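You operate a simulated robot arm through the tools that you are given. There is no shell and no other tool. Be economical: measure what you need, move in short steps, check, and stop when the job is done.

Carry out the task below with a simulated two-armed robot. There is one attempt and no reset: what you move stays moved.

Task
Pour milk into the grey jug up to 300 ML.
Fine: the blue carton goes back in the bottle rack; shut the fridge door. Set down upright: blue milk carton.

It is judged by the outcome, as a careful person would: the job done as asked, and still so three seconds after it is handed in. It fails if anything else is knocked over, pushed out of place, dropped, spilled or broken.

Robot
Two 7-joint arms with two-finger parallel grippers on one trunk, on a base that drives. Base frame: it is fixed to the floor where the robot stands at the start and does not move with it; the origin is under the middle of the robot, x ahead of it, y to its left, z up. Readings come in mm, degrees, newtons and seconds.
The left shoulder is at the start at [50, 168, 1203], the right one opposite. With the tool pointing down near the work surface each hand reaches from about 180 to 660 mm from the robot's upright axis, wherever it stands, measured 20 degrees to its own side. Places, roughly: bottle rack of the fridge door [500, 200, 900]; fridge door [400, 200, 1100]. Payload 1.57 kg a hand.
Tool frame (each hand has its own): the origin (TCP) lies between the finger pads and is the grasp point; the fingertips stand 30 mm ahead of it; z points along the fingers, y is the line along which they close. The gripper opens to 80 mm. The fingers are 17 mm wide and 12 mm thick; the gripper's body (40 by 82 mm) begins 80 mm behind the TCP.
Orientation is that of the tool frame in the base frame, as a unit quaternion [w, x, y, z]. With the fingers straight down and closing along the base's y, the tool's x points along the base's -x, its y along +y and its z along -z.

Tools
- The arms move only by the tool nudge_tool. It takes "left_commands", "right_commands" or both (then of equal length, played together; a hand with none holds still); each is a list of rows, each an object of numbers (a shift or turn left out is 0, a gripper value left out holds the last): "gripper": the opening, from 0 (shut) to 1 (fully open); "x", "y", "z": the shift along the tool's x, y, z in m; "ax", "ay", "az": the turn, a rotation vector about the tool's x, y, z in rad. In form: [{"gripper": .., "x": .., "y": .., "z": .., "ax": .., "ay": .., "az": ..}, ...]. A call has 1 to 12 rows; each row shifts and turns the commanded pose from where the row before left it, along the tool's axes as they then stand. A row lasts 0.2 s, in which the tool goes at most 50 mm and 8.6 degrees; a call with a longer step from one row to the next is refused whole, and so is a gripper value outside its range. Where a pose cannot be reached the arm comes as near as it can. A force on the tool above 90 N (or 10 N above the force at the start of the call, whichever is more), or a blocked arm, ends the call early, and 0.2 s more pass. The fingers move at their own pace (about 45 mm/s each) and stop on an object; they squeeze with about 35 N. The grip force told is the motor's: it shows also when the fingers shut on nothing. Time passes only in rows, and 0.2 s behind the last, so rows that do not move let the fingers close. It gives the time, the measured TCP pose, the force on the tool (base axes), the opening and the grip force at its end, in the units of the frame above (readings bear some noise), with the torque about the TCP (base axes, N m) and any sound that the robot's microphone picked up.
- Cameras (640 x 400 px; columns grow to the right, rows downward): "scene" is now at [119, 42.7, 1442.4]; the picture's right is [0.43, -0.91, 0.00], its down [-0.40, -0.19, -0.90] and it looks along [0.81, 0.38, -0.45] (base axes); focal length 214 px, centre (320, 200). "left" rides on the left gripper at [72, 7, -122] in its tool frame; the picture's right is [-0.09, 1.00, 0.00], its down [-0.84, -0.08, -0.54] and it looks along [-0.54, -0.05, 0.84] (tool axes); focal length 238 px, centre (320, 200). "right" rides on the right gripper at [72, -7, -122] in its tool frame; the picture's right is [0.09, 1.00, 0.00], its down [-0.84, 0.08, -0.54] and it looks along [-0.54, 0.05, 0.84] (tool axes); focal length 238 px, centre (320, 200). There is no depth. A picture from a camera that has moved, and an enlarged one, comes with that camera's place and axes in the base frame and with its lens. The place of the scene camera against the robot may be out by one fixed shift of up to 25 mm in any direction.
- grab_frame(camera): a new picture of that camera. It takes no simulated time.
- lift_body(by): slides the trunk up (or, below 0, down) by that many mm; the arms and the scene camera ride with it, the base frame stays. It gives what a move gives, with no picture.
- steer(legs): drives the robot by 1 to 6 legs, each [ahead, left, turn to the left] in mm, mm and degrees, along the robot's own axes; the way and the turn of a leg run together, so that a leg with both is an arc; at most 1500 mm and 180 degrees a leg. The arms and the cameras ride along, it lands a little off, and it stops where it bumps. It gives what a move gives.
- aim_head(pan, tilt): turns the head with the scene camera to pan (to the left, within 80 degrees either way) and tilt (down, from -29 to 69), counted from straight ahead of the robot. It gives what a move gives.
- close_up(camera, box): a new picture of the part [left, top, right, bottom] of that camera's present view, enlarged. It takes no simulated time.
- job_done(): hands the job in; it is judged then, once.

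Go step by step. Nothing tells you exact positions but the pictures and the camera data: compare them with the known pose of the tool, close in by small moves and look again before you grip or let go. The budget is 120 turns and 100 pictures, counting those below and the enlarged ones. Unless the task says otherwise, let go and move clear before handing in, and close with one line.

The tools are called after "Emit:" as a command line: name --argument value ..., lists and objects as JSON in quotes. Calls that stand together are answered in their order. nudge_tool: Moves the arms, as the interface text tells. Its arguments: {"type":"object","properties":{"left_commands":{"type":"array"},"right_commands":{"type":"array"}},"required":[]} The other tools are called the same way: lift_body (by) slides the trunk up or down; steer (legs) drives the base; aim_head (pan, tilt) turns the head that bears the scene camera; grab_frame (camera) takes a picture; close_up (camera, box) takes an enlarged picture of a part of a camera's view; job_done () hands the job in.

At the start:

```text
time: 0.0
left_eef_pos: [304.5, 367.0, 1372.9]
left_ee_rot: [0.0, 0.001, 1.0, 0.0]
left_contact_force: [0.9, -0.5, 0.4]
left_torque: [0.05, 0.0, 0.0]
left_gripper_width: 79.8
left_finger_force: 0.0
right_eef_pos: [283.6, 11.8, 1386.8]
right_ee_rot: [0.001, 0.001, 1.0, 0.0]
right_contact_force: [-0.2, -0.7, -0.2]
right_torque: [0.02, 0.0, 0.0]
right_gripper_width: 80.1
right_finger_force: 0.1
trunk travel left (down, up): [-371.0, 71.0]
robot x, y, heading: [-1.5, -2.4, -0.0]
head pan, tilt: [25.2, 26.4]
```

scene: 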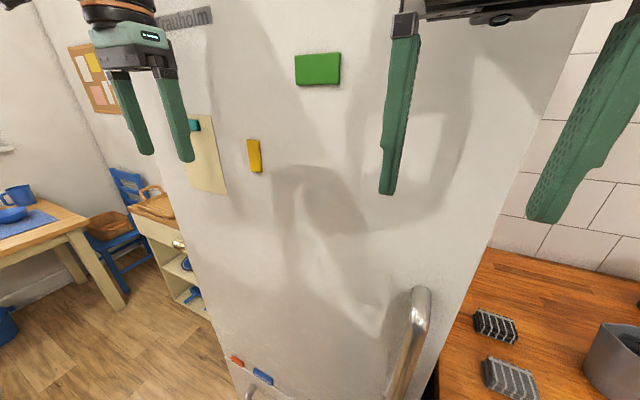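
right: 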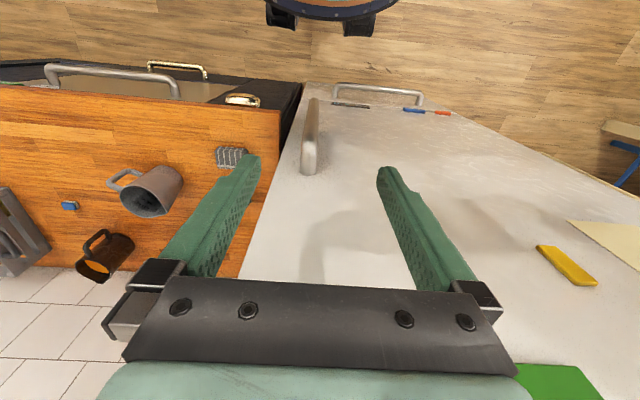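
left: 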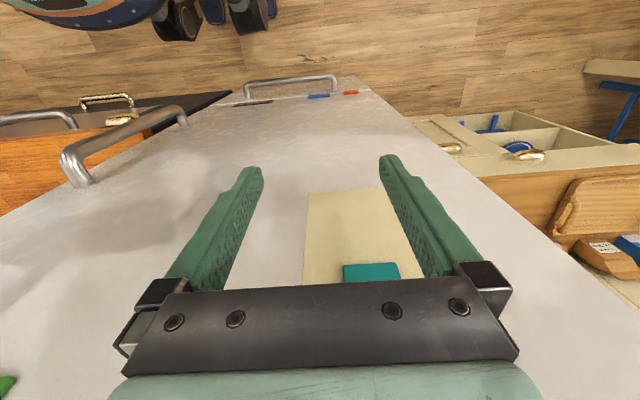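

The closed fridge door is right in front of me with its vertical handle on the right side, and the counter with the jug is to the right. I'll look around with the head first.

Emit:
aim_head --pan -20 --tilt 45

Emit:
grab_frame --camera "scene"

Emit:
aim_head --pan 10 --tilt 55

Emit:
grab_frame --camera "scene"

```text
time: 1.1
left_eef_pos: [304.9, 367.0, 1372.4]
left_ee_rot: [0.0, 0.0, 1.0, 0.0]
left_contact_force: [0.0, 0.2, -0.5]
left_torque: [-0.01, 0.01, 0.06]
left_gripper_width: 80.1
left_finger_force: 0.1
right_eef_pos: [283.8, 11.1, 1386.5]
right_ee_rot: [0.0, 0.0, 1.0, -0.001]
right_contact_force: [-0.2, 0.0, 0.6]
right_torque: [-0.01, -0.02, 0.01]
right_gripper_width: 79.9
right_finger_force: 0.1
trunk travel left (down, up): [-371.0, 71.0]
robot x, y, heading: [0.2, 1.6, -0.4]
head pan, tilt: [-20.0, 45.0]
```

```text
96 pictures are left
camera scene: at [112.4, -24.1, 1414.1], right [-0.34, -0.94, 0.0], down [-0.66, 0.24, -0.71], along [0.66, -0.24, -0.71], focal length 214 px, centre (320, 200)
```

scene: 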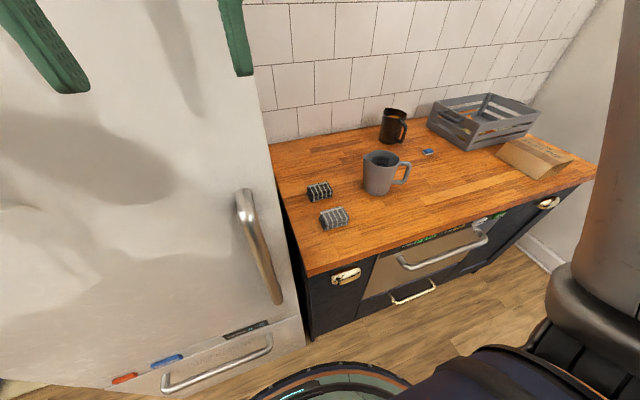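

```text
time: 2.1
left_eef_pos: [304.9, 367.7, 1372.9]
left_ee_rot: [-0.001, 0.0, 1.0, -0.001]
left_contact_force: [0.4, 0.3, -0.4]
left_torque: [0.01, -0.01, 0.02]
left_gripper_width: 80.2
left_finger_force: 0.0
right_eef_pos: [283.9, 10.5, 1387.0]
right_ee_rot: [-0.001, 0.0, 1.0, 0.0]
right_contact_force: [-0.8, 0.2, -0.3]
right_torque: [-0.02, 0.0, -0.01]
right_gripper_width: 79.8
right_finger_force: 0.0
trunk travel left (down, up): [-371.0, 71.0]
robot x, y, heading: [-1.2, 1.2, -0.2]
head pan, tilt: [10.0, 55.0]
```

```text
95 pictures are left
camera scene: at [107.0, 16.2, 1400.7], right [0.17, -0.98, 0.0], down [-0.81, -0.14, -0.57], along [0.57, 0.1, -0.82], focal length 214 px, centre (320, 200)
```

scene: 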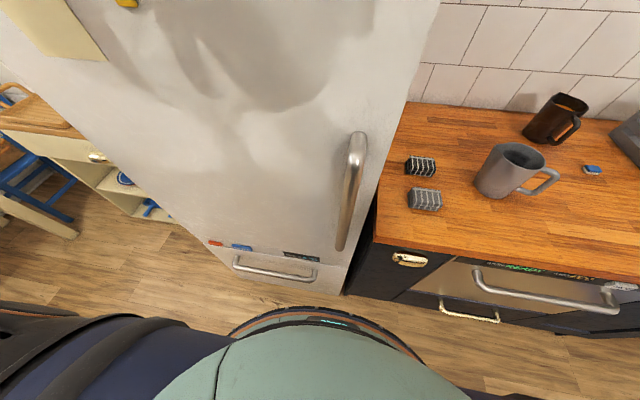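

The handle seems to be a vertical bar at about x=320, y=2, from z=900 to 1210, with the door hinged on the left. I'll back off a bit and turn the right hand to point forward.

Emit:
steer --legs '[[-250, 0, 0]]'

Emit:
nudge_tool --right_commands '[{"ay": -0.1428, "z": 0.02}, {"ay": -0.1428, "z": 0.02}, {"ay": -0.1428, "z": 0.02}, {"ay": -0.1428, "z": 0.02}, {"ay": -0.1428, "z": 0.02}, {"ay": -0.1428}, {"ay": -0.1428}, {"ay": -0.1428}, {"ay": -0.1428}, {"ay": -0.1428}, {"ay": -0.1428}]'

Emit:
grab_frame --camera "scene"

Emit:
grab_frame --camera "right"

```text
time: 3.9
left_eef_pos: [48.9, 367.7, 1373.5]
left_ee_rot: [0.0, -0.002, 1.0, 0.0]
left_contact_force: [-0.1, 0.0, 0.1]
left_torque: [0.02, 0.0, -0.02]
left_gripper_width: 80.3
left_finger_force: 0.2
right_eef_pos: [29.4, 11.6, 1386.5]
right_ee_rot: [0.0, -0.002, 1.0, 0.0]
right_contact_force: [-0.2, 0.4, 0.2]
right_torque: [0.02, -0.03, 0.01]
right_gripper_width: 79.9
right_finger_force: 0.0
trunk travel left (down, up): [-371.0, 71.0]
robot x, y, heading: [-254.5, -1.6, 0.1]
head pan, tilt: [10.0, 55.0]
```

```text
time: 5.8
left_eef_pos: [50.3, 367.2, 1372.7]
left_ee_rot: [0.001, -0.002, 1.0, 0.0]
left_contact_force: [0.2, 0.0, 0.5]
left_torque: [0.01, 0.0, -0.03]
left_gripper_width: 80.1
left_finger_force: 0.0
right_eef_pos: [93.9, 7.5, 1333.7]
right_ee_rot: [0.529, 0.117, 0.84, 0.039]
right_contact_force: [0.5, -0.2, 0.0]
right_torque: [0.02, -0.03, -0.02]
right_gripper_width: 80.1
right_finger_force: 0.1
trunk travel left (down, up): [-371.0, 71.0]
robot x, y, heading: [-255.0, 0.7, 0.4]
head pan, tilt: [10.0, 55.0]
stopped in row 9 (right hand): the arm was blocked; the commanded pose is now the measured one
```

```text
94 pictures are left
camera scene: at [-157.8, 15.6, 1389.5], right [0.2, -0.98, 0.0], down [-0.88, -0.18, -0.43], along [0.42, 0.09, -0.9], focal length 214 px, centre (320, 200)
```

scene: 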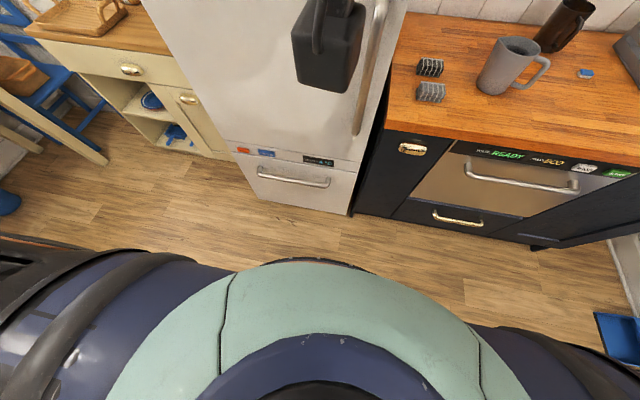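

```text
93 pictures are left
camera right: at [-46.6, 26.3, 1322.6], right [0.12, 0.99, 0.11], down [-0.13, -0.09, 0.99], along [0.98, -0.13, 0.12], focal length 238 px, centre (320, 200)
```

right: 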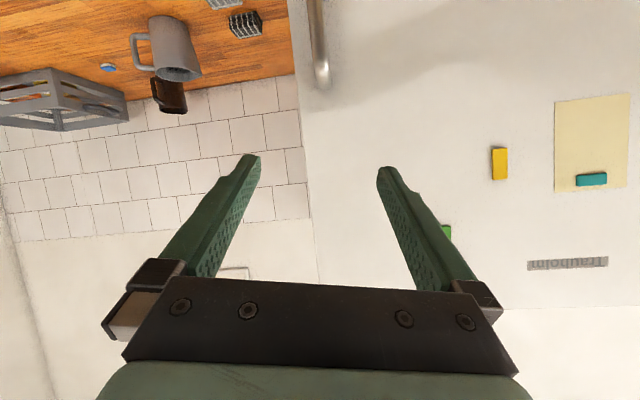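

The right hand points forward and about 26° down, which is enough to grip a vertical bar. I'll level its roll and lower it to about z=1080.

Emit:
nudge_tool --right_commands '[{"x": 0.038, "z": 0.018}, {"x": 0.038, "z": 0.018}, {"x": 0.038, "z": 0.018, "ax": -0.02, "az": -0.08}, {"x": 0.038, "z": 0.018, "ax": -0.02, "az": -0.08}, {"x": 0.038, "z": 0.018, "ax": -0.02, "az": -0.08}, {"x": 0.038, "z": 0.018}, {}]'

Emit:
grab_frame --camera "right"

```text
time: 7.4
left_eef_pos: [49.9, 366.6, 1372.8]
left_ee_rot: [0.001, -0.002, 1.0, 0.0]
left_contact_force: [-0.4, 0.5, 0.3]
left_torque: [0.02, 0.03, -0.02]
left_gripper_width: 80.1
left_finger_force: 0.1
right_eef_pos: [96.2, 38.1, 1079.5]
right_ee_rot: [0.539, -0.004, 0.842, -0.005]
right_contact_force: [-0.7, 0.4, 0.4]
right_torque: [0.01, 0.01, 0.0]
right_gripper_width: 79.9
right_finger_force: 0.1
trunk travel left (down, up): [-371.0, 71.0]
robot x, y, heading: [-252.9, 2.4, 0.2]
head pan, tilt: [10.0, 55.0]
```

```text
92 pictures are left
camera right: at [-44.3, 30.8, 1066.0], right [-0.04, 0.99, -0.1], down [-0.14, 0.09, 0.99], along [0.99, 0.05, 0.14], focal length 238 px, centre (320, 200)
```

right: 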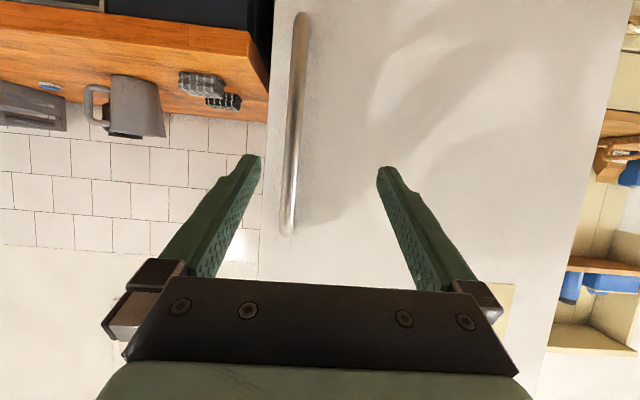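

The handle is at about y=3, z from 870 to 1180. I'll move closer along x.

Emit:
nudge_tool --right_commands '[{"x": -0.016, "y": -0.009, "z": 0.035}, {"x": -0.016, "y": -0.009, "z": 0.035}, {"x": -0.016, "y": -0.009, "z": 0.035}, {"x": -0.016, "y": -0.009, "z": 0.035}, {}]'

Emit:
grab_frame --camera "right"

Emit:
aim_head --pan 0 --tilt 30

Emit:
grab_frame --camera "scene"

```text
time: 8.6
left_eef_pos: [49.4, 368.1, 1373.5]
left_ee_rot: [-0.001, -0.002, 1.0, -0.001]
left_contact_force: [-0.8, -0.8, 0.3]
left_torque: [-0.04, 0.01, -0.01]
left_gripper_width: 80.1
left_finger_force: 0.0
right_eef_pos: [248.2, 4.5, 1078.5]
right_ee_rot: [0.536, -0.016, 0.844, -0.005]
right_contact_force: [-0.2, 0.2, -1.0]
right_torque: [-0.03, -0.01, -0.02]
right_gripper_width: 80.2
right_finger_force: 0.1
trunk travel left (down, up): [-371.0, 71.0]
robot x, y, heading: [-255.4, -1.4, 0.2]
head pan, tilt: [10.0, 55.0]
```

```text
91 pictures are left
camera right: at [106.0, -6.0, 1065.8], right [-0.06, 0.99, -0.11], down [-0.14, 0.1, 0.99], along [0.99, 0.07, 0.13], focal length 238 px, centre (320, 200)
```

right: 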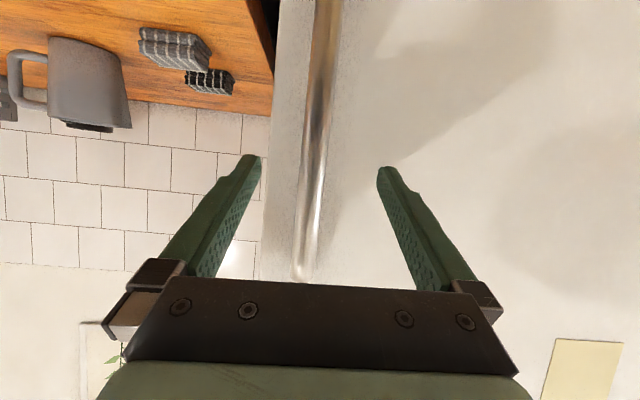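

```text
time: 9.5
left_eef_pos: [49.7, 368.3, 1373.4]
left_ee_rot: [0.0, -0.001, 1.0, -0.001]
left_contact_force: [-0.8, 0.9, 0.4]
left_torque: [0.03, -0.02, -0.02]
left_gripper_width: 79.9
left_finger_force: 0.1
right_eef_pos: [246.2, 3.7, 1078.9]
right_ee_rot: [0.537, -0.015, 0.843, -0.004]
right_contact_force: [0.7, -0.5, 0.4]
right_torque: [0.02, 0.02, 0.02]
right_gripper_width: 80.1
right_finger_force: 0.2
trunk travel left (down, up): [-371.0, 71.0]
robot x, y, heading: [-254.5, -2.8, 0.4]
head pan, tilt: [0.0, 30.0]
```

```text
90 pictures are left
camera scene: at [-127.4, 3.7, 1436.6], right [0.0, -1.0, 0.0], down [-0.5, 0.0, -0.87], along [0.87, 0.0, -0.5], focal length 214 px, centre (320, 200)
```

scene: 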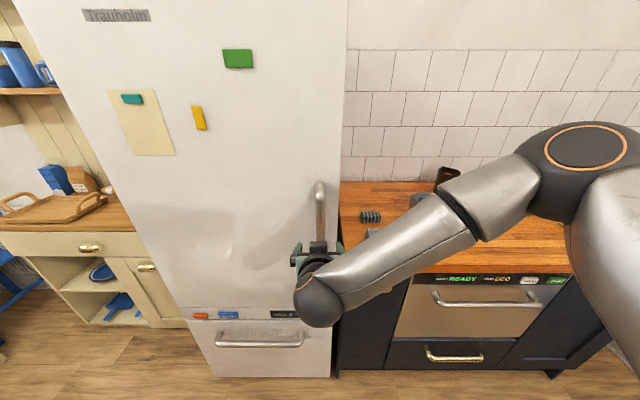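

The bar is at about x=319, y=0 and 20 mm thick. I'll advance so the pads surround it and look again.

Emit:
nudge_tool --right_commands '[{"x": -0.009, "y": -0.001, "z": 0.02}, {"x": -0.009, "y": -0.001, "z": 0.02}, {"x": -0.009, "y": -0.001, "z": 0.019}, {}]'

Emit:
grab_frame --camera "right"

```text
time: 10.5
left_eef_pos: [49.5, 368.2, 1373.2]
left_ee_rot: [0.0, -0.001, 1.0, -0.001]
left_contact_force: [-0.4, 0.7, 0.3]
left_torque: [-0.01, 0.02, -0.02]
left_gripper_width: 80.1
left_finger_force: 0.0
right_eef_pos: [310.9, 3.0, 1077.7]
right_ee_rot: [0.537, -0.014, 0.844, -0.005]
right_contact_force: [0.5, 0.1, -0.2]
right_torque: [0.03, 0.0, -0.01]
right_gripper_width: 79.8
right_finger_force: 0.0
trunk travel left (down, up): [-371.0, 71.0]
robot x, y, heading: [-255.0, 0.7, 0.2]
head pan, tilt: [0.0, 30.0]
```

```text
89 pictures are left
camera right: at [170.7, -6.4, 1065.0], right [-0.06, 0.99, -0.11], down [-0.14, 0.1, 0.99], along [0.99, 0.07, 0.13], focal length 238 px, centre (320, 200)
```

right: 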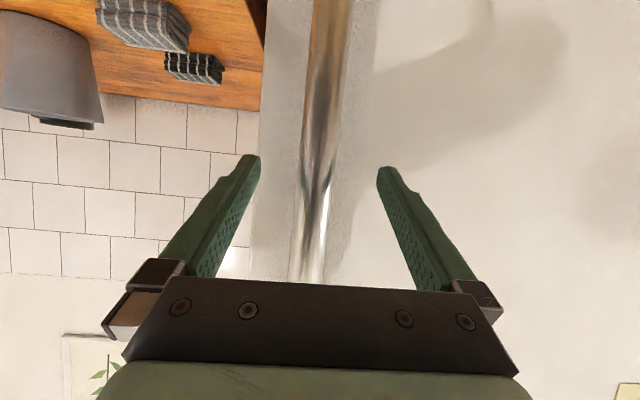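

The bar is between the fingers. I'll advance a few mm and close.

Emit:
nudge_tool --right_commands '[{"x": -0.002, "z": 0.005}, {"gripper": 0}, {"gripper": 0}, {"gripper": 0}, {"gripper": 0}, {"gripper": 0}]'

Emit:
grab_frame --camera "right"

```text
time: 11.9
left_eef_pos: [50.2, 367.5, 1374.6]
left_ee_rot: [0.001, -0.002, 1.0, 0.001]
left_contact_force: [-0.6, 1.1, -0.8]
left_torque: [-0.01, 0.0, 0.02]
left_gripper_width: 80.1
left_finger_force: 0.0
right_eef_pos: [316.7, 0.4, 1077.2]
right_ee_rot: [0.537, -0.013, 0.844, -0.005]
right_contact_force: [-1.5, -9.3, -0.4]
right_torque: [0.34, -0.14, -0.22]
right_gripper_width: 25.4
right_finger_force: 30.2
trunk travel left (down, up): [-371.0, 71.0]
robot x, y, heading: [-250.2, 0.9, 0.2]
head pan, tilt: [0.0, 30.0]
```

```text
88 pictures are left
camera right: at [176.0, -8.4, 1064.2], right [-0.05, 0.99, -0.11], down [-0.14, 0.1, 0.99], along [0.99, 0.07, 0.13], focal length 238 px, centre (320, 200)
```

right: 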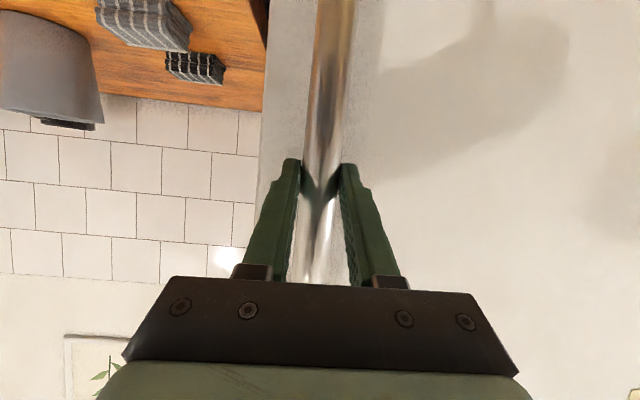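

The handle is gripped. I'll pull the door along its arc in small steps, with the hinge estimated near (380, 510).

Emit:
nudge_tool --right_commands '[{"x": 0.0111, "y": 0.004, "z": -0.0241, "ax": 0.0476, "az": 0.0219}, {"x": 0.0111, "y": 0.004, "z": -0.0241, "ax": 0.0476, "az": 0.0219}, {"x": 0.0111, "y": 0.004, "z": -0.0241, "ax": 0.0476, "az": 0.0219}, {"x": 0.0111, "y": 0.004, "z": -0.0241, "ax": 0.0476, "az": 0.0219}, {}]'

Emit:
grab_frame --camera "scene"

```text
time: 13.1
left_eef_pos: [48.4, 364.8, 1374.3]
left_ee_rot: [0.0, -0.002, 1.0, 0.002]
left_contact_force: [0.0, -0.3, 0.4]
left_torque: [-0.01, 0.01, -0.01]
left_gripper_width: 79.8
left_finger_force: 0.2
right_eef_pos: [210.5, 24.0, 1077.2]
right_ee_rot: [0.534, 0.073, 0.84, -0.061]
right_contact_force: [-7.5, -19.0, -6.2]
right_torque: [0.44, -0.29, -0.18]
right_gripper_width: 24.9
right_finger_force: 36.3
trunk travel left (down, up): [-371.0, 71.0]
robot x, y, heading: [-254.3, -3.7, -0.1]
head pan, tilt: [0.0, 30.0]
```

```text
87 pictures are left
camera scene: at [-128.2, 0.8, 1436.7], right [0.0, -1.0, 0.0], down [-0.5, 0.0, -0.87], along [0.87, 0.0, -0.5], focal length 214 px, centre (320, 200)
```

scene: 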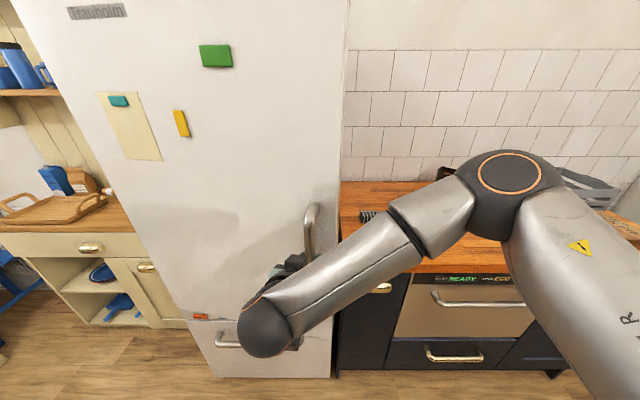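

The door opens along the arc. I'll continue.

Emit:
nudge_tool --right_commands '[{"x": 0.0111, "y": 0.004, "z": -0.0241, "ax": 0.0476, "az": 0.0219}, {"x": 0.0111, "y": 0.004, "z": -0.0241, "ax": 0.0476, "az": 0.0219}, {"x": 0.0111, "y": 0.004, "z": -0.0241, "ax": 0.0476, "az": 0.0219}, {"x": 0.0111, "y": 0.004, "z": -0.0241, "ax": 0.0476, "az": 0.0219}, {"x": 0.0111, "y": 0.004, "z": -0.0241, "ax": 0.0476, "az": 0.0219}, {"x": 0.0111, "y": 0.004, "z": -0.0241, "ax": 0.0476, "az": 0.0219}, {}]'

Emit:
grab_frame --camera "scene"

```text
time: 14.7
left_eef_pos: [55.9, 380.6, 1367.3]
left_ee_rot: [-0.003, -0.003, 1.0, -0.005]
left_contact_force: [-0.2, 0.5, -0.2]
left_torque: [0.0, -0.01, -0.01]
left_gripper_width: 80.2
left_finger_force: 0.1
right_eef_pos: [113.3, 60.1, 1090.8]
right_ee_rot: [0.518, 0.195, 0.823, -0.128]
right_contact_force: [35.4, 76.6, -23.1]
right_torque: [0.65, 0.35, 1.36]
right_gripper_width: 35.1
right_finger_force: 42.7
right hand out of reach, approached as far as the arm can: row 4, 5, 6
trunk travel left (down, up): [-371.0, 71.0]
robot x, y, heading: [-255.1, 1.1, 0.5]
head pan, tilt: [0.0, 30.0]
```

```text
86 pictures are left
camera scene: at [-120.2, 16.1, 1435.8], right [0.0, -1.0, 0.01], down [-0.51, -0.01, -0.86], along [0.86, 0.0, -0.51], focal length 214 px, centre (320, 200)
```

scene: 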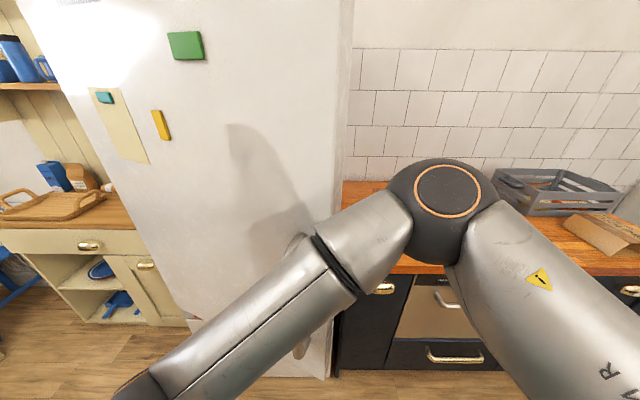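

The arm ran out of reach and the grip is slipping, but the door stands about 20° open. I'll release and withdraw.

Emit:
nudge_tool --right_commands '[{"gripper": 1}, {"gripper": 1}, {"gripper": 1}, {"gripper": 1}, {"gripper": 1}]'

Emit:
grab_frame --camera "right"

```text
time: 15.9
left_eef_pos: [48.0, 368.4, 1371.8]
left_ee_rot: [0.0, -0.002, 1.0, -0.001]
left_contact_force: [0.1, -1.3, 0.4]
left_torque: [0.02, -0.02, -0.01]
left_gripper_width: 79.9
left_finger_force: 0.1
right_eef_pos: [105.4, 40.2, 1094.6]
right_ee_rot: [0.522, 0.203, 0.816, -0.146]
right_contact_force: [-0.3, -0.1, -0.4]
right_torque: [0.03, 0.01, 0.03]
right_gripper_width: 79.8
right_finger_force: 0.0
trunk travel left (down, up): [-371.0, 71.0]
robot x, y, heading: [-253.2, -5.1, 0.2]
head pan, tilt: [0.0, 30.0]
```

```text
85 pictures are left
camera right: at [-21.2, 102.9, 1080.7], right [0.45, 0.89, -0.11], down [-0.08, 0.16, 0.98], along [0.89, -0.43, 0.14], focal length 238 px, centre (320, 200)
```

right: 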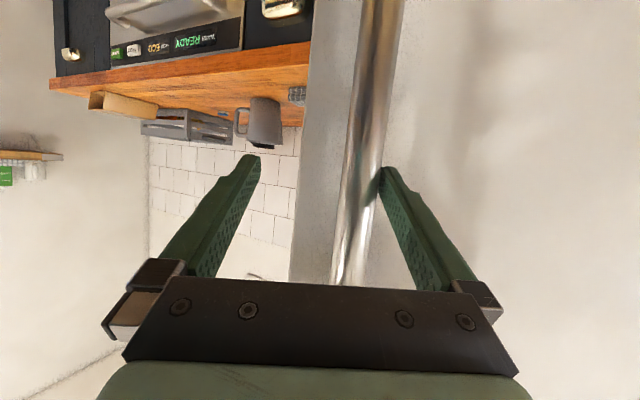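

The hand is open around the bar, pointing forward-right. I'll back the base off along the finger direction.

Emit:
steer --legs '[[-220, 125, 0]]'

Emit:
grab_frame --camera "scene"

Emit:
grab_frame --camera "right"

```text
time: 17.8
left_eef_pos: [-167.4, 493.8, 1373.6]
left_ee_rot: [0.0, -0.001, 1.0, 0.0]
left_contact_force: [-0.4, 0.4, 0.3]
left_torque: [-0.04, -0.04, -0.01]
left_gripper_width: 80.2
left_finger_force: 0.1
right_eef_pos: [-111.0, 166.7, 1094.7]
right_ee_rot: [0.522, 0.204, 0.815, -0.145]
right_contact_force: [-0.2, 1.0, -0.7]
right_torque: [-0.03, 0.02, -0.02]
right_gripper_width: 79.9
right_finger_force: 0.0
trunk travel left (down, up): [-371.0, 71.0]
robot x, y, heading: [-469.7, 129.2, -0.1]
head pan, tilt: [0.0, 30.0]
```

```text
84 pictures are left
camera scene: at [-344.7, 129.3, 1436.8], right [0.0, -1.0, 0.0], down [-0.5, 0.0, -0.87], along [0.87, 0.0, -0.5], focal length 214 px, centre (320, 200)
```

scene: 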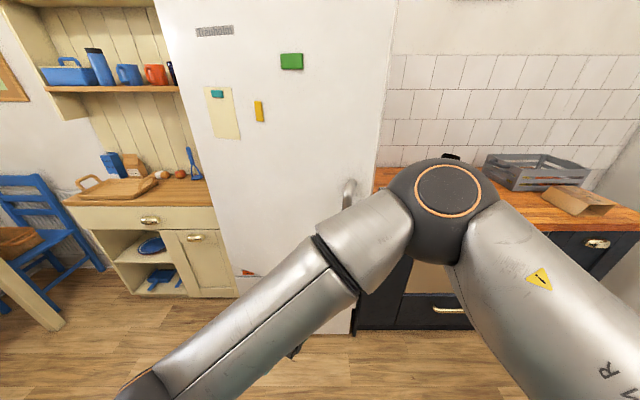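

```text
83 pictures are left
camera right: at [-237.8, 228.4, 1080.9], right [0.45, 0.89, -0.11], down [-0.08, 0.16, 0.98], along [0.89, -0.43, 0.14], focal length 238 px, centre (320, 200)
```

right: 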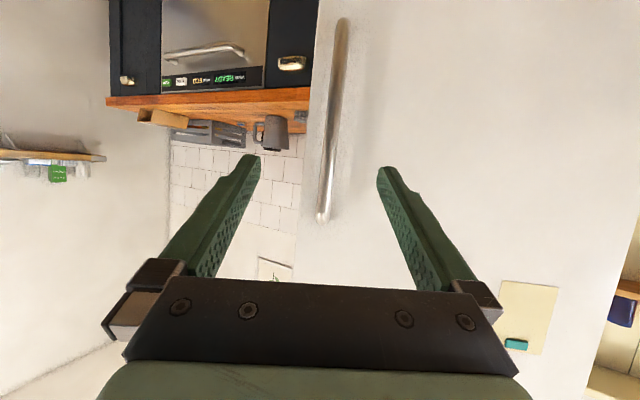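

The door is open about 20° with its edge near (170–220, −5…−25). I'll drive to the right so I can hook the inside of the edge, and re-orient the right hand to point straight ahead.

Emit:
steer --legs '[[0, -620, 0]]'

Emit:
nudge_tool --right_commands '[{"gripper": 0, "ax": -0.094, "az": -0.043}, {"ax": -0.094, "az": -0.043}, {"ax": -0.094, "az": -0.043}, {"ax": -0.094, "az": -0.043}, {"ax": -0.094, "az": -0.043}, {"z": 0.02}, {"z": 0.02}, {"z": 0.02}]'

Emit:
aim_head --pan 30 --tilt 30

Emit:
grab_frame --camera "scene"

```text
time: 23.5
left_eef_pos: [-166.4, -111.6, 1372.9]
left_ee_rot: [0.0, 0.0, 1.0, 0.0]
left_contact_force: [-1.0, 0.0, 0.7]
left_torque: [-0.01, 0.03, -0.01]
left_gripper_width: 80.2
left_finger_force: 0.2
right_eef_pos: [-109.9, -438.9, 1094.6]
right_ee_rot: [0.521, 0.204, 0.816, -0.145]
right_contact_force: [0.1, 0.9, -0.1]
right_torque: [0.02, 0.0, 0.0]
right_gripper_width: 80.1
right_finger_force: 0.0
trunk travel left (down, up): [-371.0, 71.0]
robot x, y, heading: [-468.8, -481.8, -0.0]
head pan, tilt: [0.0, 30.0]
```

```text
time: 25.3
left_eef_pos: [-165.5, -110.8, 1373.3]
left_ee_rot: [-0.002, 0.001, 1.0, 0.0]
left_contact_force: [0.3, -0.5, 0.3]
left_torque: [-0.01, -0.01, 0.01]
left_gripper_width: 80.2
left_finger_force: 0.0
right_eef_pos: [-56.3, -437.0, 1070.9]
right_ee_rot: [0.536, -0.01, 0.844, -0.007]
right_contact_force: [0.2, 0.0, -0.3]
right_torque: [0.02, 0.02, 0.01]
right_gripper_width: 0.0
right_finger_force: 21.2
trunk travel left (down, up): [-371.0, 71.0]
robot x, y, heading: [-469.3, -472.1, 0.2]
head pan, tilt: [0.0, 30.0]
```

```text
time: 26.3
left_eef_pos: [-166.4, -110.4, 1374.0]
left_ee_rot: [0.0, 0.0, 1.0, 0.0]
left_contact_force: [-0.5, -0.1, -0.2]
left_torque: [-0.01, 0.03, -0.04]
left_gripper_width: 80.2
left_finger_force: 0.0
right_eef_pos: [-57.1, -437.4, 1070.9]
right_ee_rot: [0.536, -0.011, 0.844, -0.006]
right_contact_force: [-0.7, 0.6, 0.2]
right_torque: [0.01, -0.02, 0.0]
right_gripper_width: 0.0
right_finger_force: 21.0
trunk travel left (down, up): [-371.0, 71.0]
robot x, y, heading: [-467.6, -477.6, 0.1]
head pan, tilt: [30.0, 30.0]
```

```text
82 pictures are left
camera scene: at [-356.0, -430.1, 1436.7], right [0.5, -0.87, 0.0], down [-0.43, -0.25, -0.87], along [0.75, 0.43, -0.5], focal length 214 px, centre (320, 200)
```

scene: 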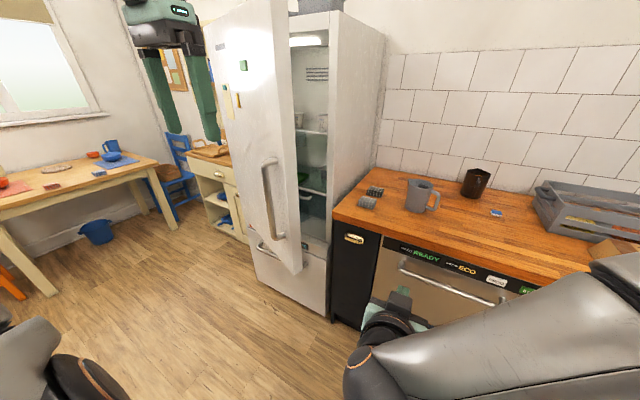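

The door gap is visible. I'll turn about 50° left and come to roughly (−34, −500), so the right hand points into the gap.

Emit:
steer --legs '[[0, 0, 50], [262, -347, 0]]'

Emit:
aim_head --pan 5 --tilt 35

Emit:
grab_frame --camera "scene"

Emit:
grab_frame --camera "right"

```text
time: 32.2
left_eef_pos: [-128.4, -27.6, 1372.2]
left_ee_rot: [0.001, -0.433, 0.901, -0.001]
left_contact_force: [0.0, 0.2, 0.0]
left_torque: [0.01, 0.02, 0.01]
left_gripper_width: 79.7
left_finger_force: 0.0
right_eef_pos: [195.3, -146.3, 1070.0]
right_ee_rot: [0.487, -0.374, 0.756, 0.227]
right_contact_force: [-0.1, 0.8, -0.8]
right_torque: [0.0, 0.0, 0.0]
right_gripper_width: 0.0
right_finger_force: 21.1
trunk travel left (down, up): [-371.0, 71.0]
robot x, y, heading: [-31.7, -494.2, 50.9]
head pan, tilt: [30.0, 30.0]
```

```text
time: 33.1
left_eef_pos: [-128.0, -26.5, 1373.6]
left_ee_rot: [0.001, -0.432, 0.902, 0.001]
left_contact_force: [0.0, 0.3, -0.3]
left_torque: [0.0, -0.02, -0.03]
left_gripper_width: 80.0
left_finger_force: 0.2
right_eef_pos: [194.6, -146.4, 1069.9]
right_ee_rot: [0.486, -0.375, 0.756, 0.226]
right_contact_force: [0.5, 0.2, -0.1]
right_torque: [0.05, -0.01, -0.01]
right_gripper_width: 0.0
right_finger_force: 21.5
trunk travel left (down, up): [-371.0, 71.0]
robot x, y, heading: [-32.8, -494.2, 51.0]
head pan, tilt: [5.0, 35.0]
```

```text
81 pictures are left
camera scene: at [37.5, -386.8, 1428.9], right [0.83, -0.56, 0.0], down [-0.32, -0.48, -0.82], along [0.46, 0.68, -0.57], focal length 214 px, centre (320, 200)
```

scene: 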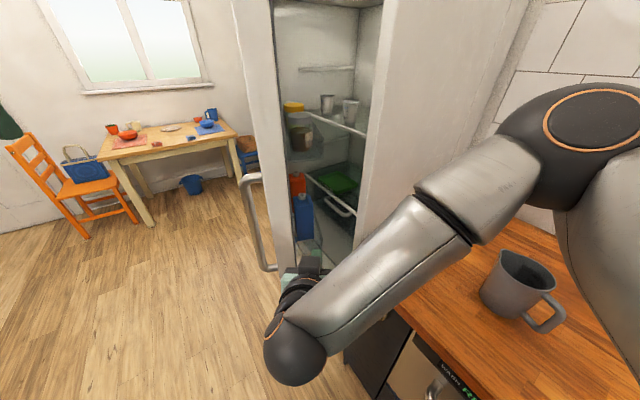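

```text
80 pictures are left
camera right: at [112.4, -261.3, 1057.5], right [-0.81, 0.58, -0.11], down [-0.16, -0.04, 0.99], along [0.57, 0.81, 0.13], focal length 238 px, centre (320, 200)
```

right: 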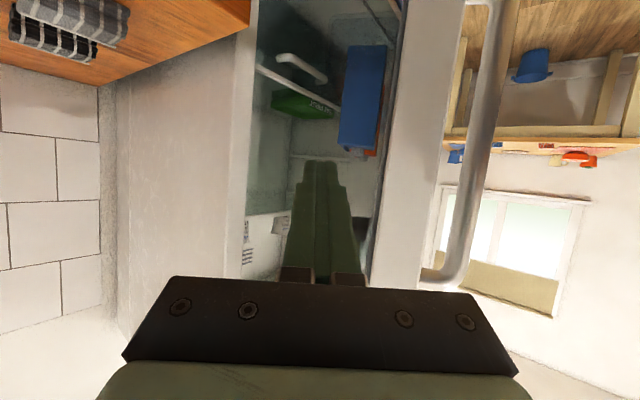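

The fingers point right into the gap; the blue carton is in the door rack a bit below. I'll raise 60 mm, extend past the door edge and push left.

Emit:
nudge_tool --right_commands '[{"x": -0.0136, "z": -0.0062}, {"x": -0.0136, "z": -0.0062}, {"x": -0.0136, "z": -0.0062}, {"x": -0.0136, "z": -0.0062}, {"x": -0.0137, "z": 0.03}, {"x": -0.0137, "z": 0.03}, {"x": -0.0137, "z": 0.03}, {"x": -0.0137, "z": 0.03}, {"y": 0.02}, {"y": 0.02}]'

Emit:
grab_frame --camera "right"

Emit:
grab_frame --camera "scene"

```text
time: 35.3
left_eef_pos: [-127.9, -27.5, 1372.4]
left_ee_rot: [-0.001, -0.432, 0.902, 0.001]
left_contact_force: [-0.4, 0.0, 0.5]
left_torque: [0.0, 0.0, -0.04]
left_gripper_width: 79.9
left_finger_force: 0.0
right_eef_pos: [242.5, -15.0, 1128.4]
right_ee_rot: [0.486, -0.374, 0.757, 0.226]
right_contact_force: [-0.5, 0.0, -0.2]
right_torque: [0.03, -0.01, 0.0]
right_gripper_width: 0.0
right_finger_force: 21.0
trunk travel left (down, up): [-371.0, 71.0]
robot x, y, heading: [-32.5, -495.7, 51.2]
head pan, tilt: [5.0, 35.0]
```

```text
79 pictures are left
camera right: at [160.7, -129.7, 1115.0], right [-0.81, 0.58, -0.11], down [-0.16, -0.04, 0.99], along [0.57, 0.81, 0.13], focal length 238 px, centre (320, 200)
```

right: 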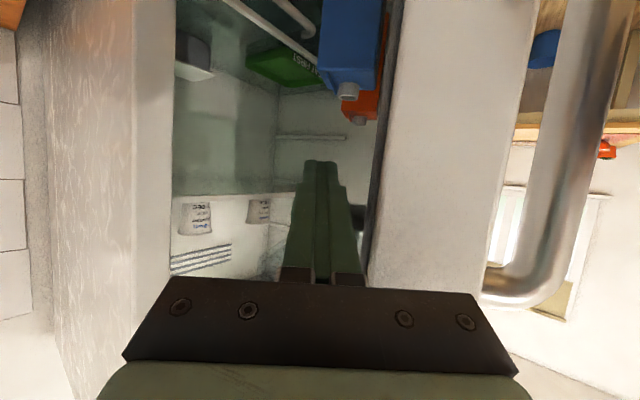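

```text
78 pictures are left
camera scene: at [37.4, -386.5, 1428.9], right [0.83, -0.56, 0.0], down [-0.32, -0.48, -0.82], along [0.46, 0.68, -0.57], focal length 214 px, centre (320, 200)
```

scene: 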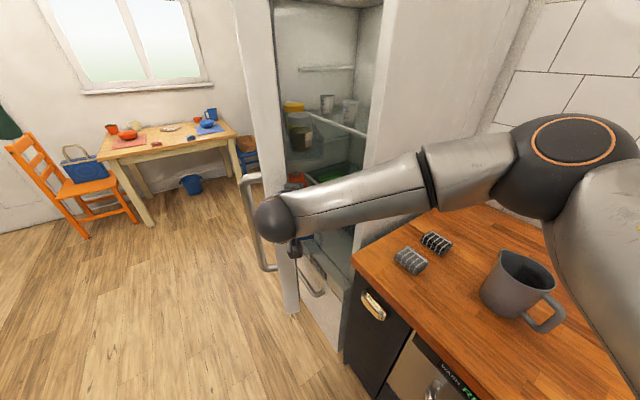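

The finger is beside the inner door edge, above the carton. I'll push left.

Emit:
nudge_tool --right_commands '[{"y": 0.025}, {"y": 0.025}, {"y": 0.025}, {"y": 0.025}, {"y": 0.025}, {"y": 0.025}, {"y": 0.025}, {"y": 0.025}, {}]'

Emit:
grab_frame --camera "scene"

```text
time: 37.3
left_eef_pos: [-130.5, -31.1, 1374.8]
left_ee_rot: [0.001, -0.432, 0.902, 0.002]
left_contact_force: [0.6, -0.3, 0.4]
left_torque: [0.01, 0.01, 0.0]
left_gripper_width: 79.8
left_finger_force: 0.1
right_eef_pos: [161.3, 41.3, 1126.5]
right_ee_rot: [0.487, -0.375, 0.755, 0.228]
right_contact_force: [-14.6, -24.5, -4.4]
right_torque: [1.88, -1.25, 0.7]
right_gripper_width: 0.0
right_finger_force: 20.8
right hand out of reach, approached as far as the arm can: row 5, 6, 7, 8
trunk travel left (down, up): [-371.0, 71.0]
robot x, y, heading: [-32.4, -495.4, 51.4]
head pan, tilt: [5.0, 35.0]
```

```text
77 pictures are left
camera scene: at [35.3, -390.6, 1429.3], right [0.83, -0.56, 0.0], down [-0.32, -0.47, -0.82], along [0.46, 0.68, -0.57], focal length 214 px, centre (320, 200)
```

scene: 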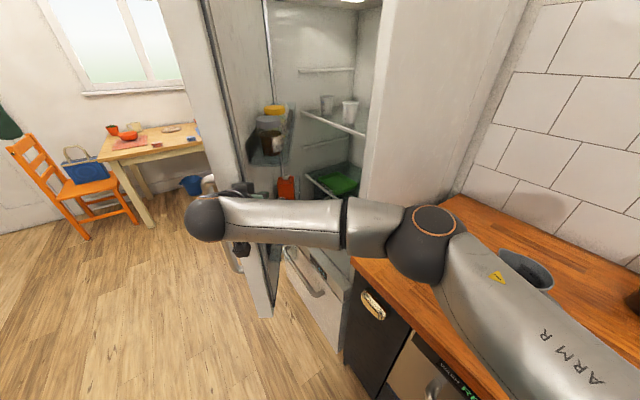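

The arm is at its limit sideways and the door about 35–40° open. I'll continue pushing by driving the base left.

Emit:
steer --legs '[[20, 170, 0]]'

Emit:
grab_frame --camera "scene"

Emit:
grab_frame --camera "right"

```text
time: 38.2
left_eef_pos: [-138.7, -21.5, 1374.3]
left_ee_rot: [0.0, -0.432, 0.902, 0.001]
left_contact_force: [-0.1, -0.6, -0.6]
left_torque: [0.01, -0.03, -0.01]
left_gripper_width: 79.9
left_finger_force: 0.0
right_eef_pos: [145.7, 51.0, 1125.6]
right_ee_rot: [0.485, -0.381, 0.753, 0.231]
right_contact_force: [-7.3, -11.0, 6.5]
right_torque: [0.44, -0.11, 0.27]
right_gripper_width: 0.0
right_finger_force: 21.2
trunk travel left (down, up): [-371.0, 71.0]
robot x, y, heading: [-42.0, -484.3, 51.1]
head pan, tilt: [5.0, 35.0]
stopped in leg 1: the robot was blocked; the commanded pose is now the measured one
```

```text
76 pictures are left
camera scene: at [27.1, -380.9, 1429.3], right [0.83, -0.56, 0.0], down [-0.32, -0.48, -0.82], along [0.46, 0.68, -0.57], focal length 214 px, centre (320, 200)
```

scene: 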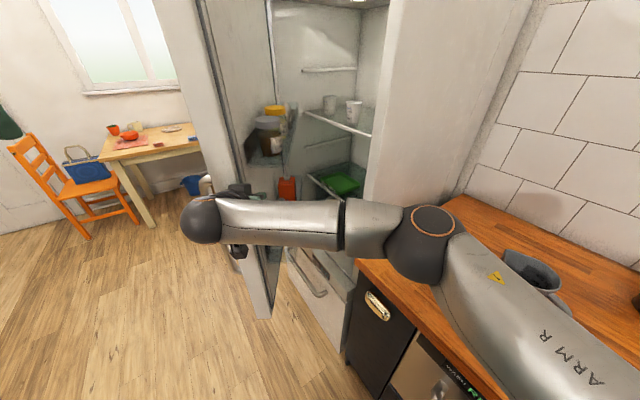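

```text
75 pictures are left
camera right: at [65.4, -65.4, 1113.0], right [-0.81, 0.57, -0.11], down [-0.16, -0.05, 0.99], along [0.56, 0.82, 0.13], focal length 238 px, centre (320, 200)
```

right: 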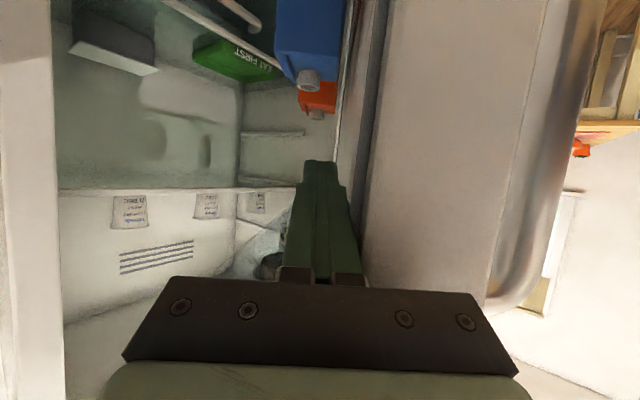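

The base stops on contact, so I'll step: move the arm right, drive the base left, then push with the arm again.

Emit:
nudge_tool --right_commands '[{"y": -0.04}, {"y": -0.04}, {"y": -0.04}, {"y": -0.04}, {"y": -0.04}]'

Emit:
steer --legs '[[0, 180, 0]]'

Emit:
nudge_tool --right_commands '[{"y": 0.025}, {"y": 0.025}, {"y": 0.025}, {"y": 0.025}, {"y": 0.025}, {"y": 0.025}, {}]'

Emit:
grab_frame --camera "scene"

Emit:
grab_frame --camera "right"

```text
time: 39.4
left_eef_pos: [-135.8, -19.2, 1374.1]
left_ee_rot: [0.0, -0.432, 0.902, 0.001]
left_contact_force: [0.3, -0.1, -0.2]
left_torque: [0.03, 0.01, -0.01]
left_gripper_width: 80.0
left_finger_force: 0.1
right_eef_pos: [307.4, -70.7, 1127.5]
right_ee_rot: [0.485, -0.378, 0.755, 0.227]
right_contact_force: [-0.5, 0.2, -0.4]
right_torque: [0.0, 0.01, 0.01]
right_gripper_width: 0.1
right_finger_force: 21.6
trunk travel left (down, up): [-371.0, 71.0]
robot x, y, heading: [-43.2, -486.4, 51.3]
head pan, tilt: [5.0, 35.0]
```

```text
time: 41.6
left_eef_pos: [-279.4, 96.6, 1373.5]
left_ee_rot: [0.0, -0.431, 0.902, 0.0]
left_contact_force: [0.3, 0.3, -0.6]
left_torque: [0.0, -0.02, 0.01]
left_gripper_width: 80.1
left_finger_force: 0.1
right_eef_pos: [163.6, 44.2, 1127.0]
right_ee_rot: [0.484, -0.379, 0.756, 0.227]
right_contact_force: [-0.3, -0.5, 0.8]
right_torque: [0.0, 0.02, -0.07]
right_gripper_width: 0.0
right_finger_force: 21.2
trunk travel left (down, up): [-371.0, 71.0]
robot x, y, heading: [-182.7, -370.9, 51.0]
head pan, tilt: [5.0, 35.0]
```

```text
time: 43.2
left_eef_pos: [-284.3, 90.7, 1375.4]
left_ee_rot: [0.002, -0.432, 0.902, 0.002]
left_contact_force: [-0.2, -0.3, 0.5]
left_torque: [0.01, -0.03, -0.02]
left_gripper_width: 80.1
left_finger_force: 0.1
right_eef_pos: [40.1, 133.6, 1127.0]
right_ee_rot: [0.484, -0.382, 0.753, 0.229]
right_contact_force: [-23.4, -27.0, 7.8]
right_torque: [0.96, -1.52, -0.32]
right_gripper_width: 0.0
right_finger_force: 21.3
trunk travel left (down, up): [-371.0, 71.0]
robot x, y, heading: [-184.7, -369.3, 51.3]
head pan, tilt: [5.0, 35.0]
```

```text
74 pictures are left
camera scene: at [-118.4, -268.3, 1429.7], right [0.83, -0.56, 0.0], down [-0.32, -0.47, -0.82], along [0.46, 0.68, -0.57], focal length 214 px, centre (320, 200)
```

scene: 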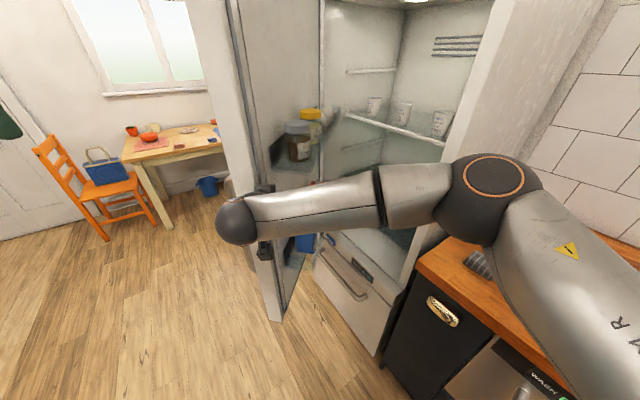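

```text
73 pictures are left
camera right: at [-40.4, 18.1, 1114.3], right [-0.82, 0.57, -0.11], down [-0.16, -0.05, 0.99], along [0.56, 0.82, 0.13], focal length 238 px, centre (320, 200)
```

right: 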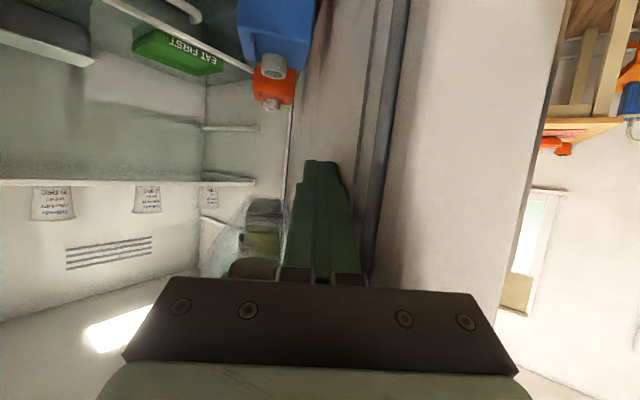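

The door is around 50° open. I'll retract the hand, shift the base right/forward and turn more left for the next push.

Emit:
nudge_tool --right_commands '[{"y": -0.04}, {"y": -0.04}, {"y": -0.04}, {"x": 0.0147, "z": -0.0318}, {"x": 0.0147, "z": -0.0318}, {"x": 0.0147, "z": -0.0318}, {"x": 0.0147, "z": -0.0318}]'

Emit:
steer --legs '[[108, -72, 0], [0, 0, 19]]'

Emit:
grab_frame --camera "scene"

Emit:
grab_frame --camera "right"

```text
time: 44.8
left_eef_pos: [-279.4, 96.8, 1373.2]
left_ee_rot: [-0.001, -0.432, 0.902, 0.001]
left_contact_force: [-0.4, -0.5, 0.1]
left_torque: [-0.01, 0.02, -0.02]
left_gripper_width: 80.0
left_finger_force: 0.1
right_eef_pos: [57.1, -51.1, 1125.8]
right_ee_rot: [0.484, -0.378, 0.756, 0.226]
right_contact_force: [-0.5, 0.2, 0.1]
right_torque: [-0.02, -0.01, 0.02]
right_gripper_width: 0.2
right_finger_force: 21.9
trunk travel left (down, up): [-371.0, 71.0]
robot x, y, heading: [-181.6, -373.6, 51.4]
head pan, tilt: [5.0, 35.0]
```

```text
time: 47.2
left_eef_pos: [-302.8, 77.2, 1373.0]
left_ee_rot: [0.0, -0.575, 0.818, 0.0]
left_contact_force: [-1.0, -0.6, -0.3]
left_torque: [-0.03, 0.02, -0.01]
left_gripper_width: 80.1
left_finger_force: 0.1
right_eef_pos: [62.2, 48.7, 1126.5]
right_ee_rot: [0.44, -0.499, 0.682, 0.304]
right_contact_force: [0.1, -0.3, -0.2]
right_torque: [0.01, 0.0, 0.02]
right_gripper_width: 0.0
right_finger_force: 21.1
trunk travel left (down, up): [-371.0, 71.0]
robot x, y, heading: [-60.0, -333.9, 69.9]
head pan, tilt: [5.0, 35.0]
```

```text
72 pictures are left
camera scene: at [-29.4, -207.2, 1428.9], right [0.97, -0.26, 0.0], down [-0.15, -0.55, -0.82], along [0.21, 0.79, -0.57], focal length 214 px, centre (320, 200)
```

scene: 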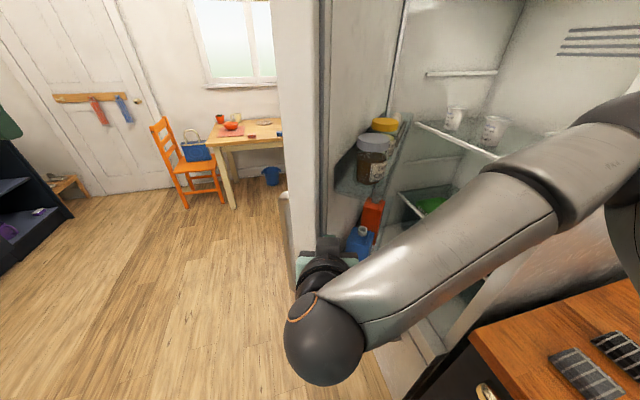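

```text
71 pictures are left
camera right: at [23.3, -86.8, 1114.1], right [-0.95, 0.28, -0.11], down [-0.14, -0.09, 0.99], along [0.27, 0.96, 0.13], focal length 238 px, centre (320, 200)
```

right: 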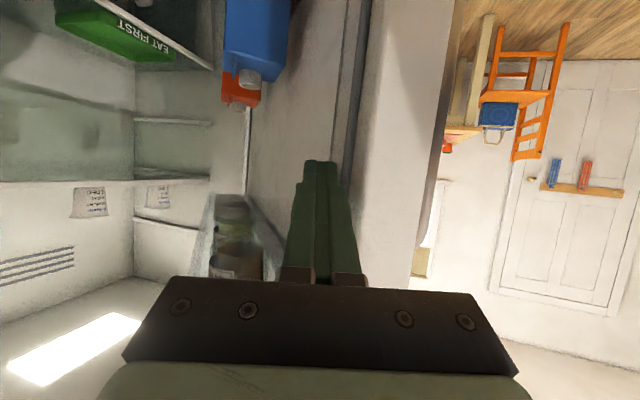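

The finger points at the inner rim at the edge, with jars in an upper rack to the right of it that I must avoid. I'll push left with increasing forward motion along the door's arc.

Emit:
nudge_tool --right_commands '[{"y": 0.028, "x": -0.005, "z": 0.011}, {"y": 0.028, "x": -0.005, "z": 0.011}, {"y": 0.028, "x": -0.005, "z": 0.011}, {"y": 0.028, "x": -0.005, "z": 0.011}, {"y": 0.028, "x": -0.005, "z": 0.011}, {"y": 0.022, "x": -0.0085, "z": 0.018}, {"y": 0.022, "x": -0.0085, "z": 0.018}, {"y": 0.022, "x": -0.0085, "z": 0.018}, {}]'

Emit:
grab_frame --camera "scene"

Emit:
grab_frame --camera "right"

```text
time: 49.2
left_eef_pos: [-303.5, 78.0, 1373.4]
left_ee_rot: [0.0, -0.574, 0.819, 0.0]
left_contact_force: [-0.1, 0.2, -0.1]
left_torque: [0.02, 0.04, -0.01]
left_gripper_width: 80.0
left_finger_force: 0.1
right_eef_pos: [-58.3, 211.1, 1117.6]
right_ee_rot: [0.441, -0.499, 0.682, 0.304]
right_contact_force: [-0.6, -1.1, 0.5]
right_torque: [0.02, -0.02, -0.01]
right_gripper_width: 0.0
right_finger_force: 21.0
right hand out of reach, approached as far as the arm can: row 7, 8
trunk travel left (down, up): [-371.0, 71.0]
robot x, y, heading: [-62.6, -329.3, 70.3]
head pan, tilt: [5.0, 35.0]
```

```text
70 pictures are left
camera scene: at [-29.5, -207.4, 1428.9], right [0.97, -0.26, 0.0], down [-0.15, -0.55, -0.82], along [0.21, 0.79, -0.57], focal length 214 px, centre (320, 200)
```

scene: 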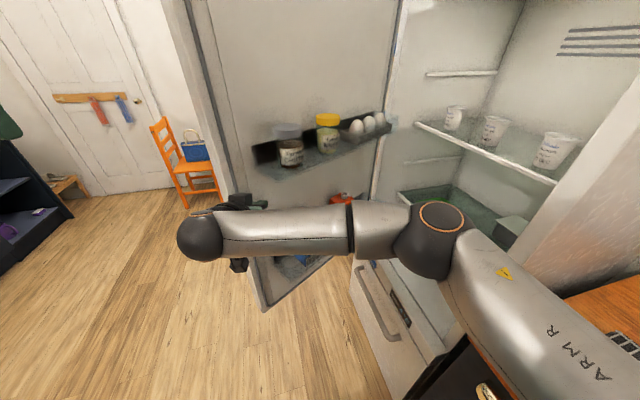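

```text
69 pictures are left
camera right: at [-96.3, 76.1, 1105.3], right [-0.95, 0.28, -0.11], down [-0.14, -0.09, 0.99], along [0.27, 0.96, 0.13], focal length 238 px, centre (320, 200)
```

right: 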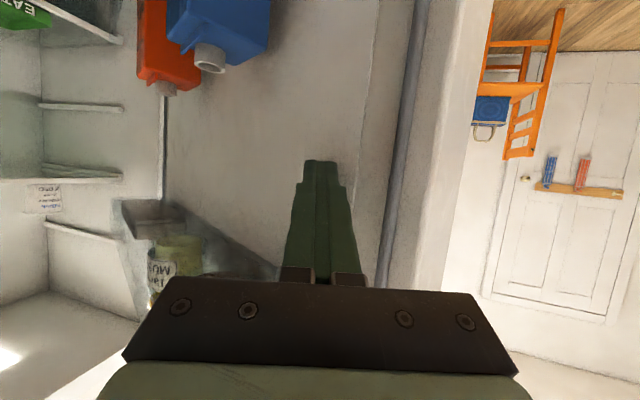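

The door is now roughly 65–70° open. I'll withdraw the hand straight back and take a clear look at the rack.

Emit:
nudge_tool --right_commands '[{"x": 0.0147, "z": -0.0318}, {"x": 0.0147, "z": -0.0318}, {"x": 0.0147, "z": -0.0318}, {"x": 0.0147, "z": -0.0318}, {"x": 0.0147, "z": -0.0318, "y": -0.03}, {"x": 0.0147, "z": -0.0318, "y": -0.035}, {"y": -0.04}, {"y": -0.04}]'

Emit:
grab_frame --camera "scene"

Emit:
grab_frame --camera "right"

```text
time: 51.2
left_eef_pos: [-303.9, 78.5, 1372.4]
left_ee_rot: [-0.001, -0.574, 0.819, 0.0]
left_contact_force: [-0.5, 0.0, 0.7]
left_torque: [0.02, 0.03, 0.03]
left_gripper_width: 79.9
left_finger_force: 0.0
right_eef_pos: [34.3, 2.9, 1136.7]
right_ee_rot: [0.445, -0.446, 0.714, 0.307]
right_contact_force: [0.7, 0.5, 0.8]
right_torque: [0.0, -0.05, -0.03]
right_gripper_width: 0.0
right_finger_force: 21.0
right hand out of reach, approached as far as the arm can: row 3, 4
trunk travel left (down, up): [-371.0, 71.0]
robot x, y, heading: [-62.5, -330.0, 70.2]
head pan, tilt: [5.0, 35.0]
stopped in row 8 (right hand): the arm was blocked; the commanded pose is now the measured one
```

```text
68 pictures are left
camera scene: at [-29.5, -207.0, 1428.9], right [0.97, -0.26, 0.0], down [-0.15, -0.55, -0.82], along [0.21, 0.79, -0.57], focal length 214 px, centre (320, 200)
```

scene: 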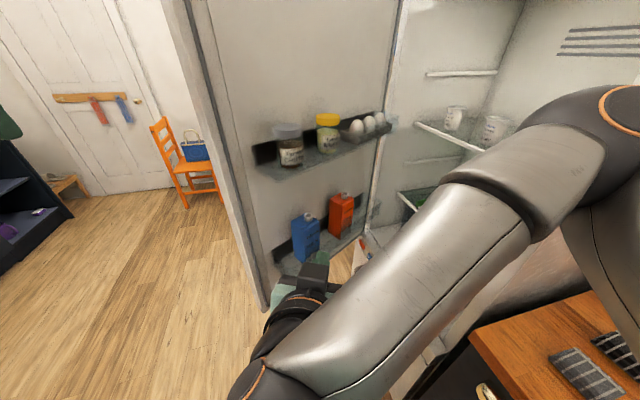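

```text
67 pictures are left
camera right: at [-19.4, -127.8, 1122.1], right [-0.93, 0.38, -0.04], down [-0.09, -0.12, 0.99], along [0.37, 0.92, 0.14], focal length 238 px, centre (320, 200)
```

right: 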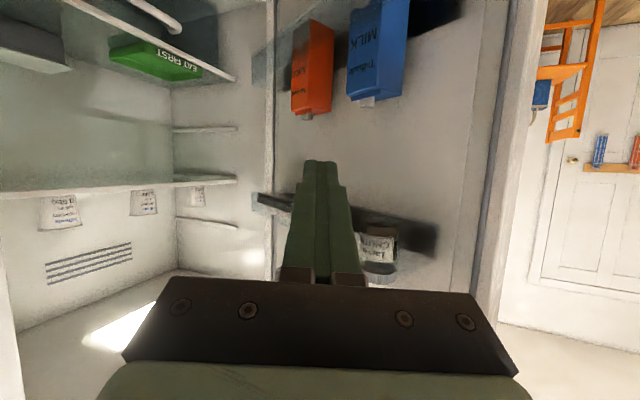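

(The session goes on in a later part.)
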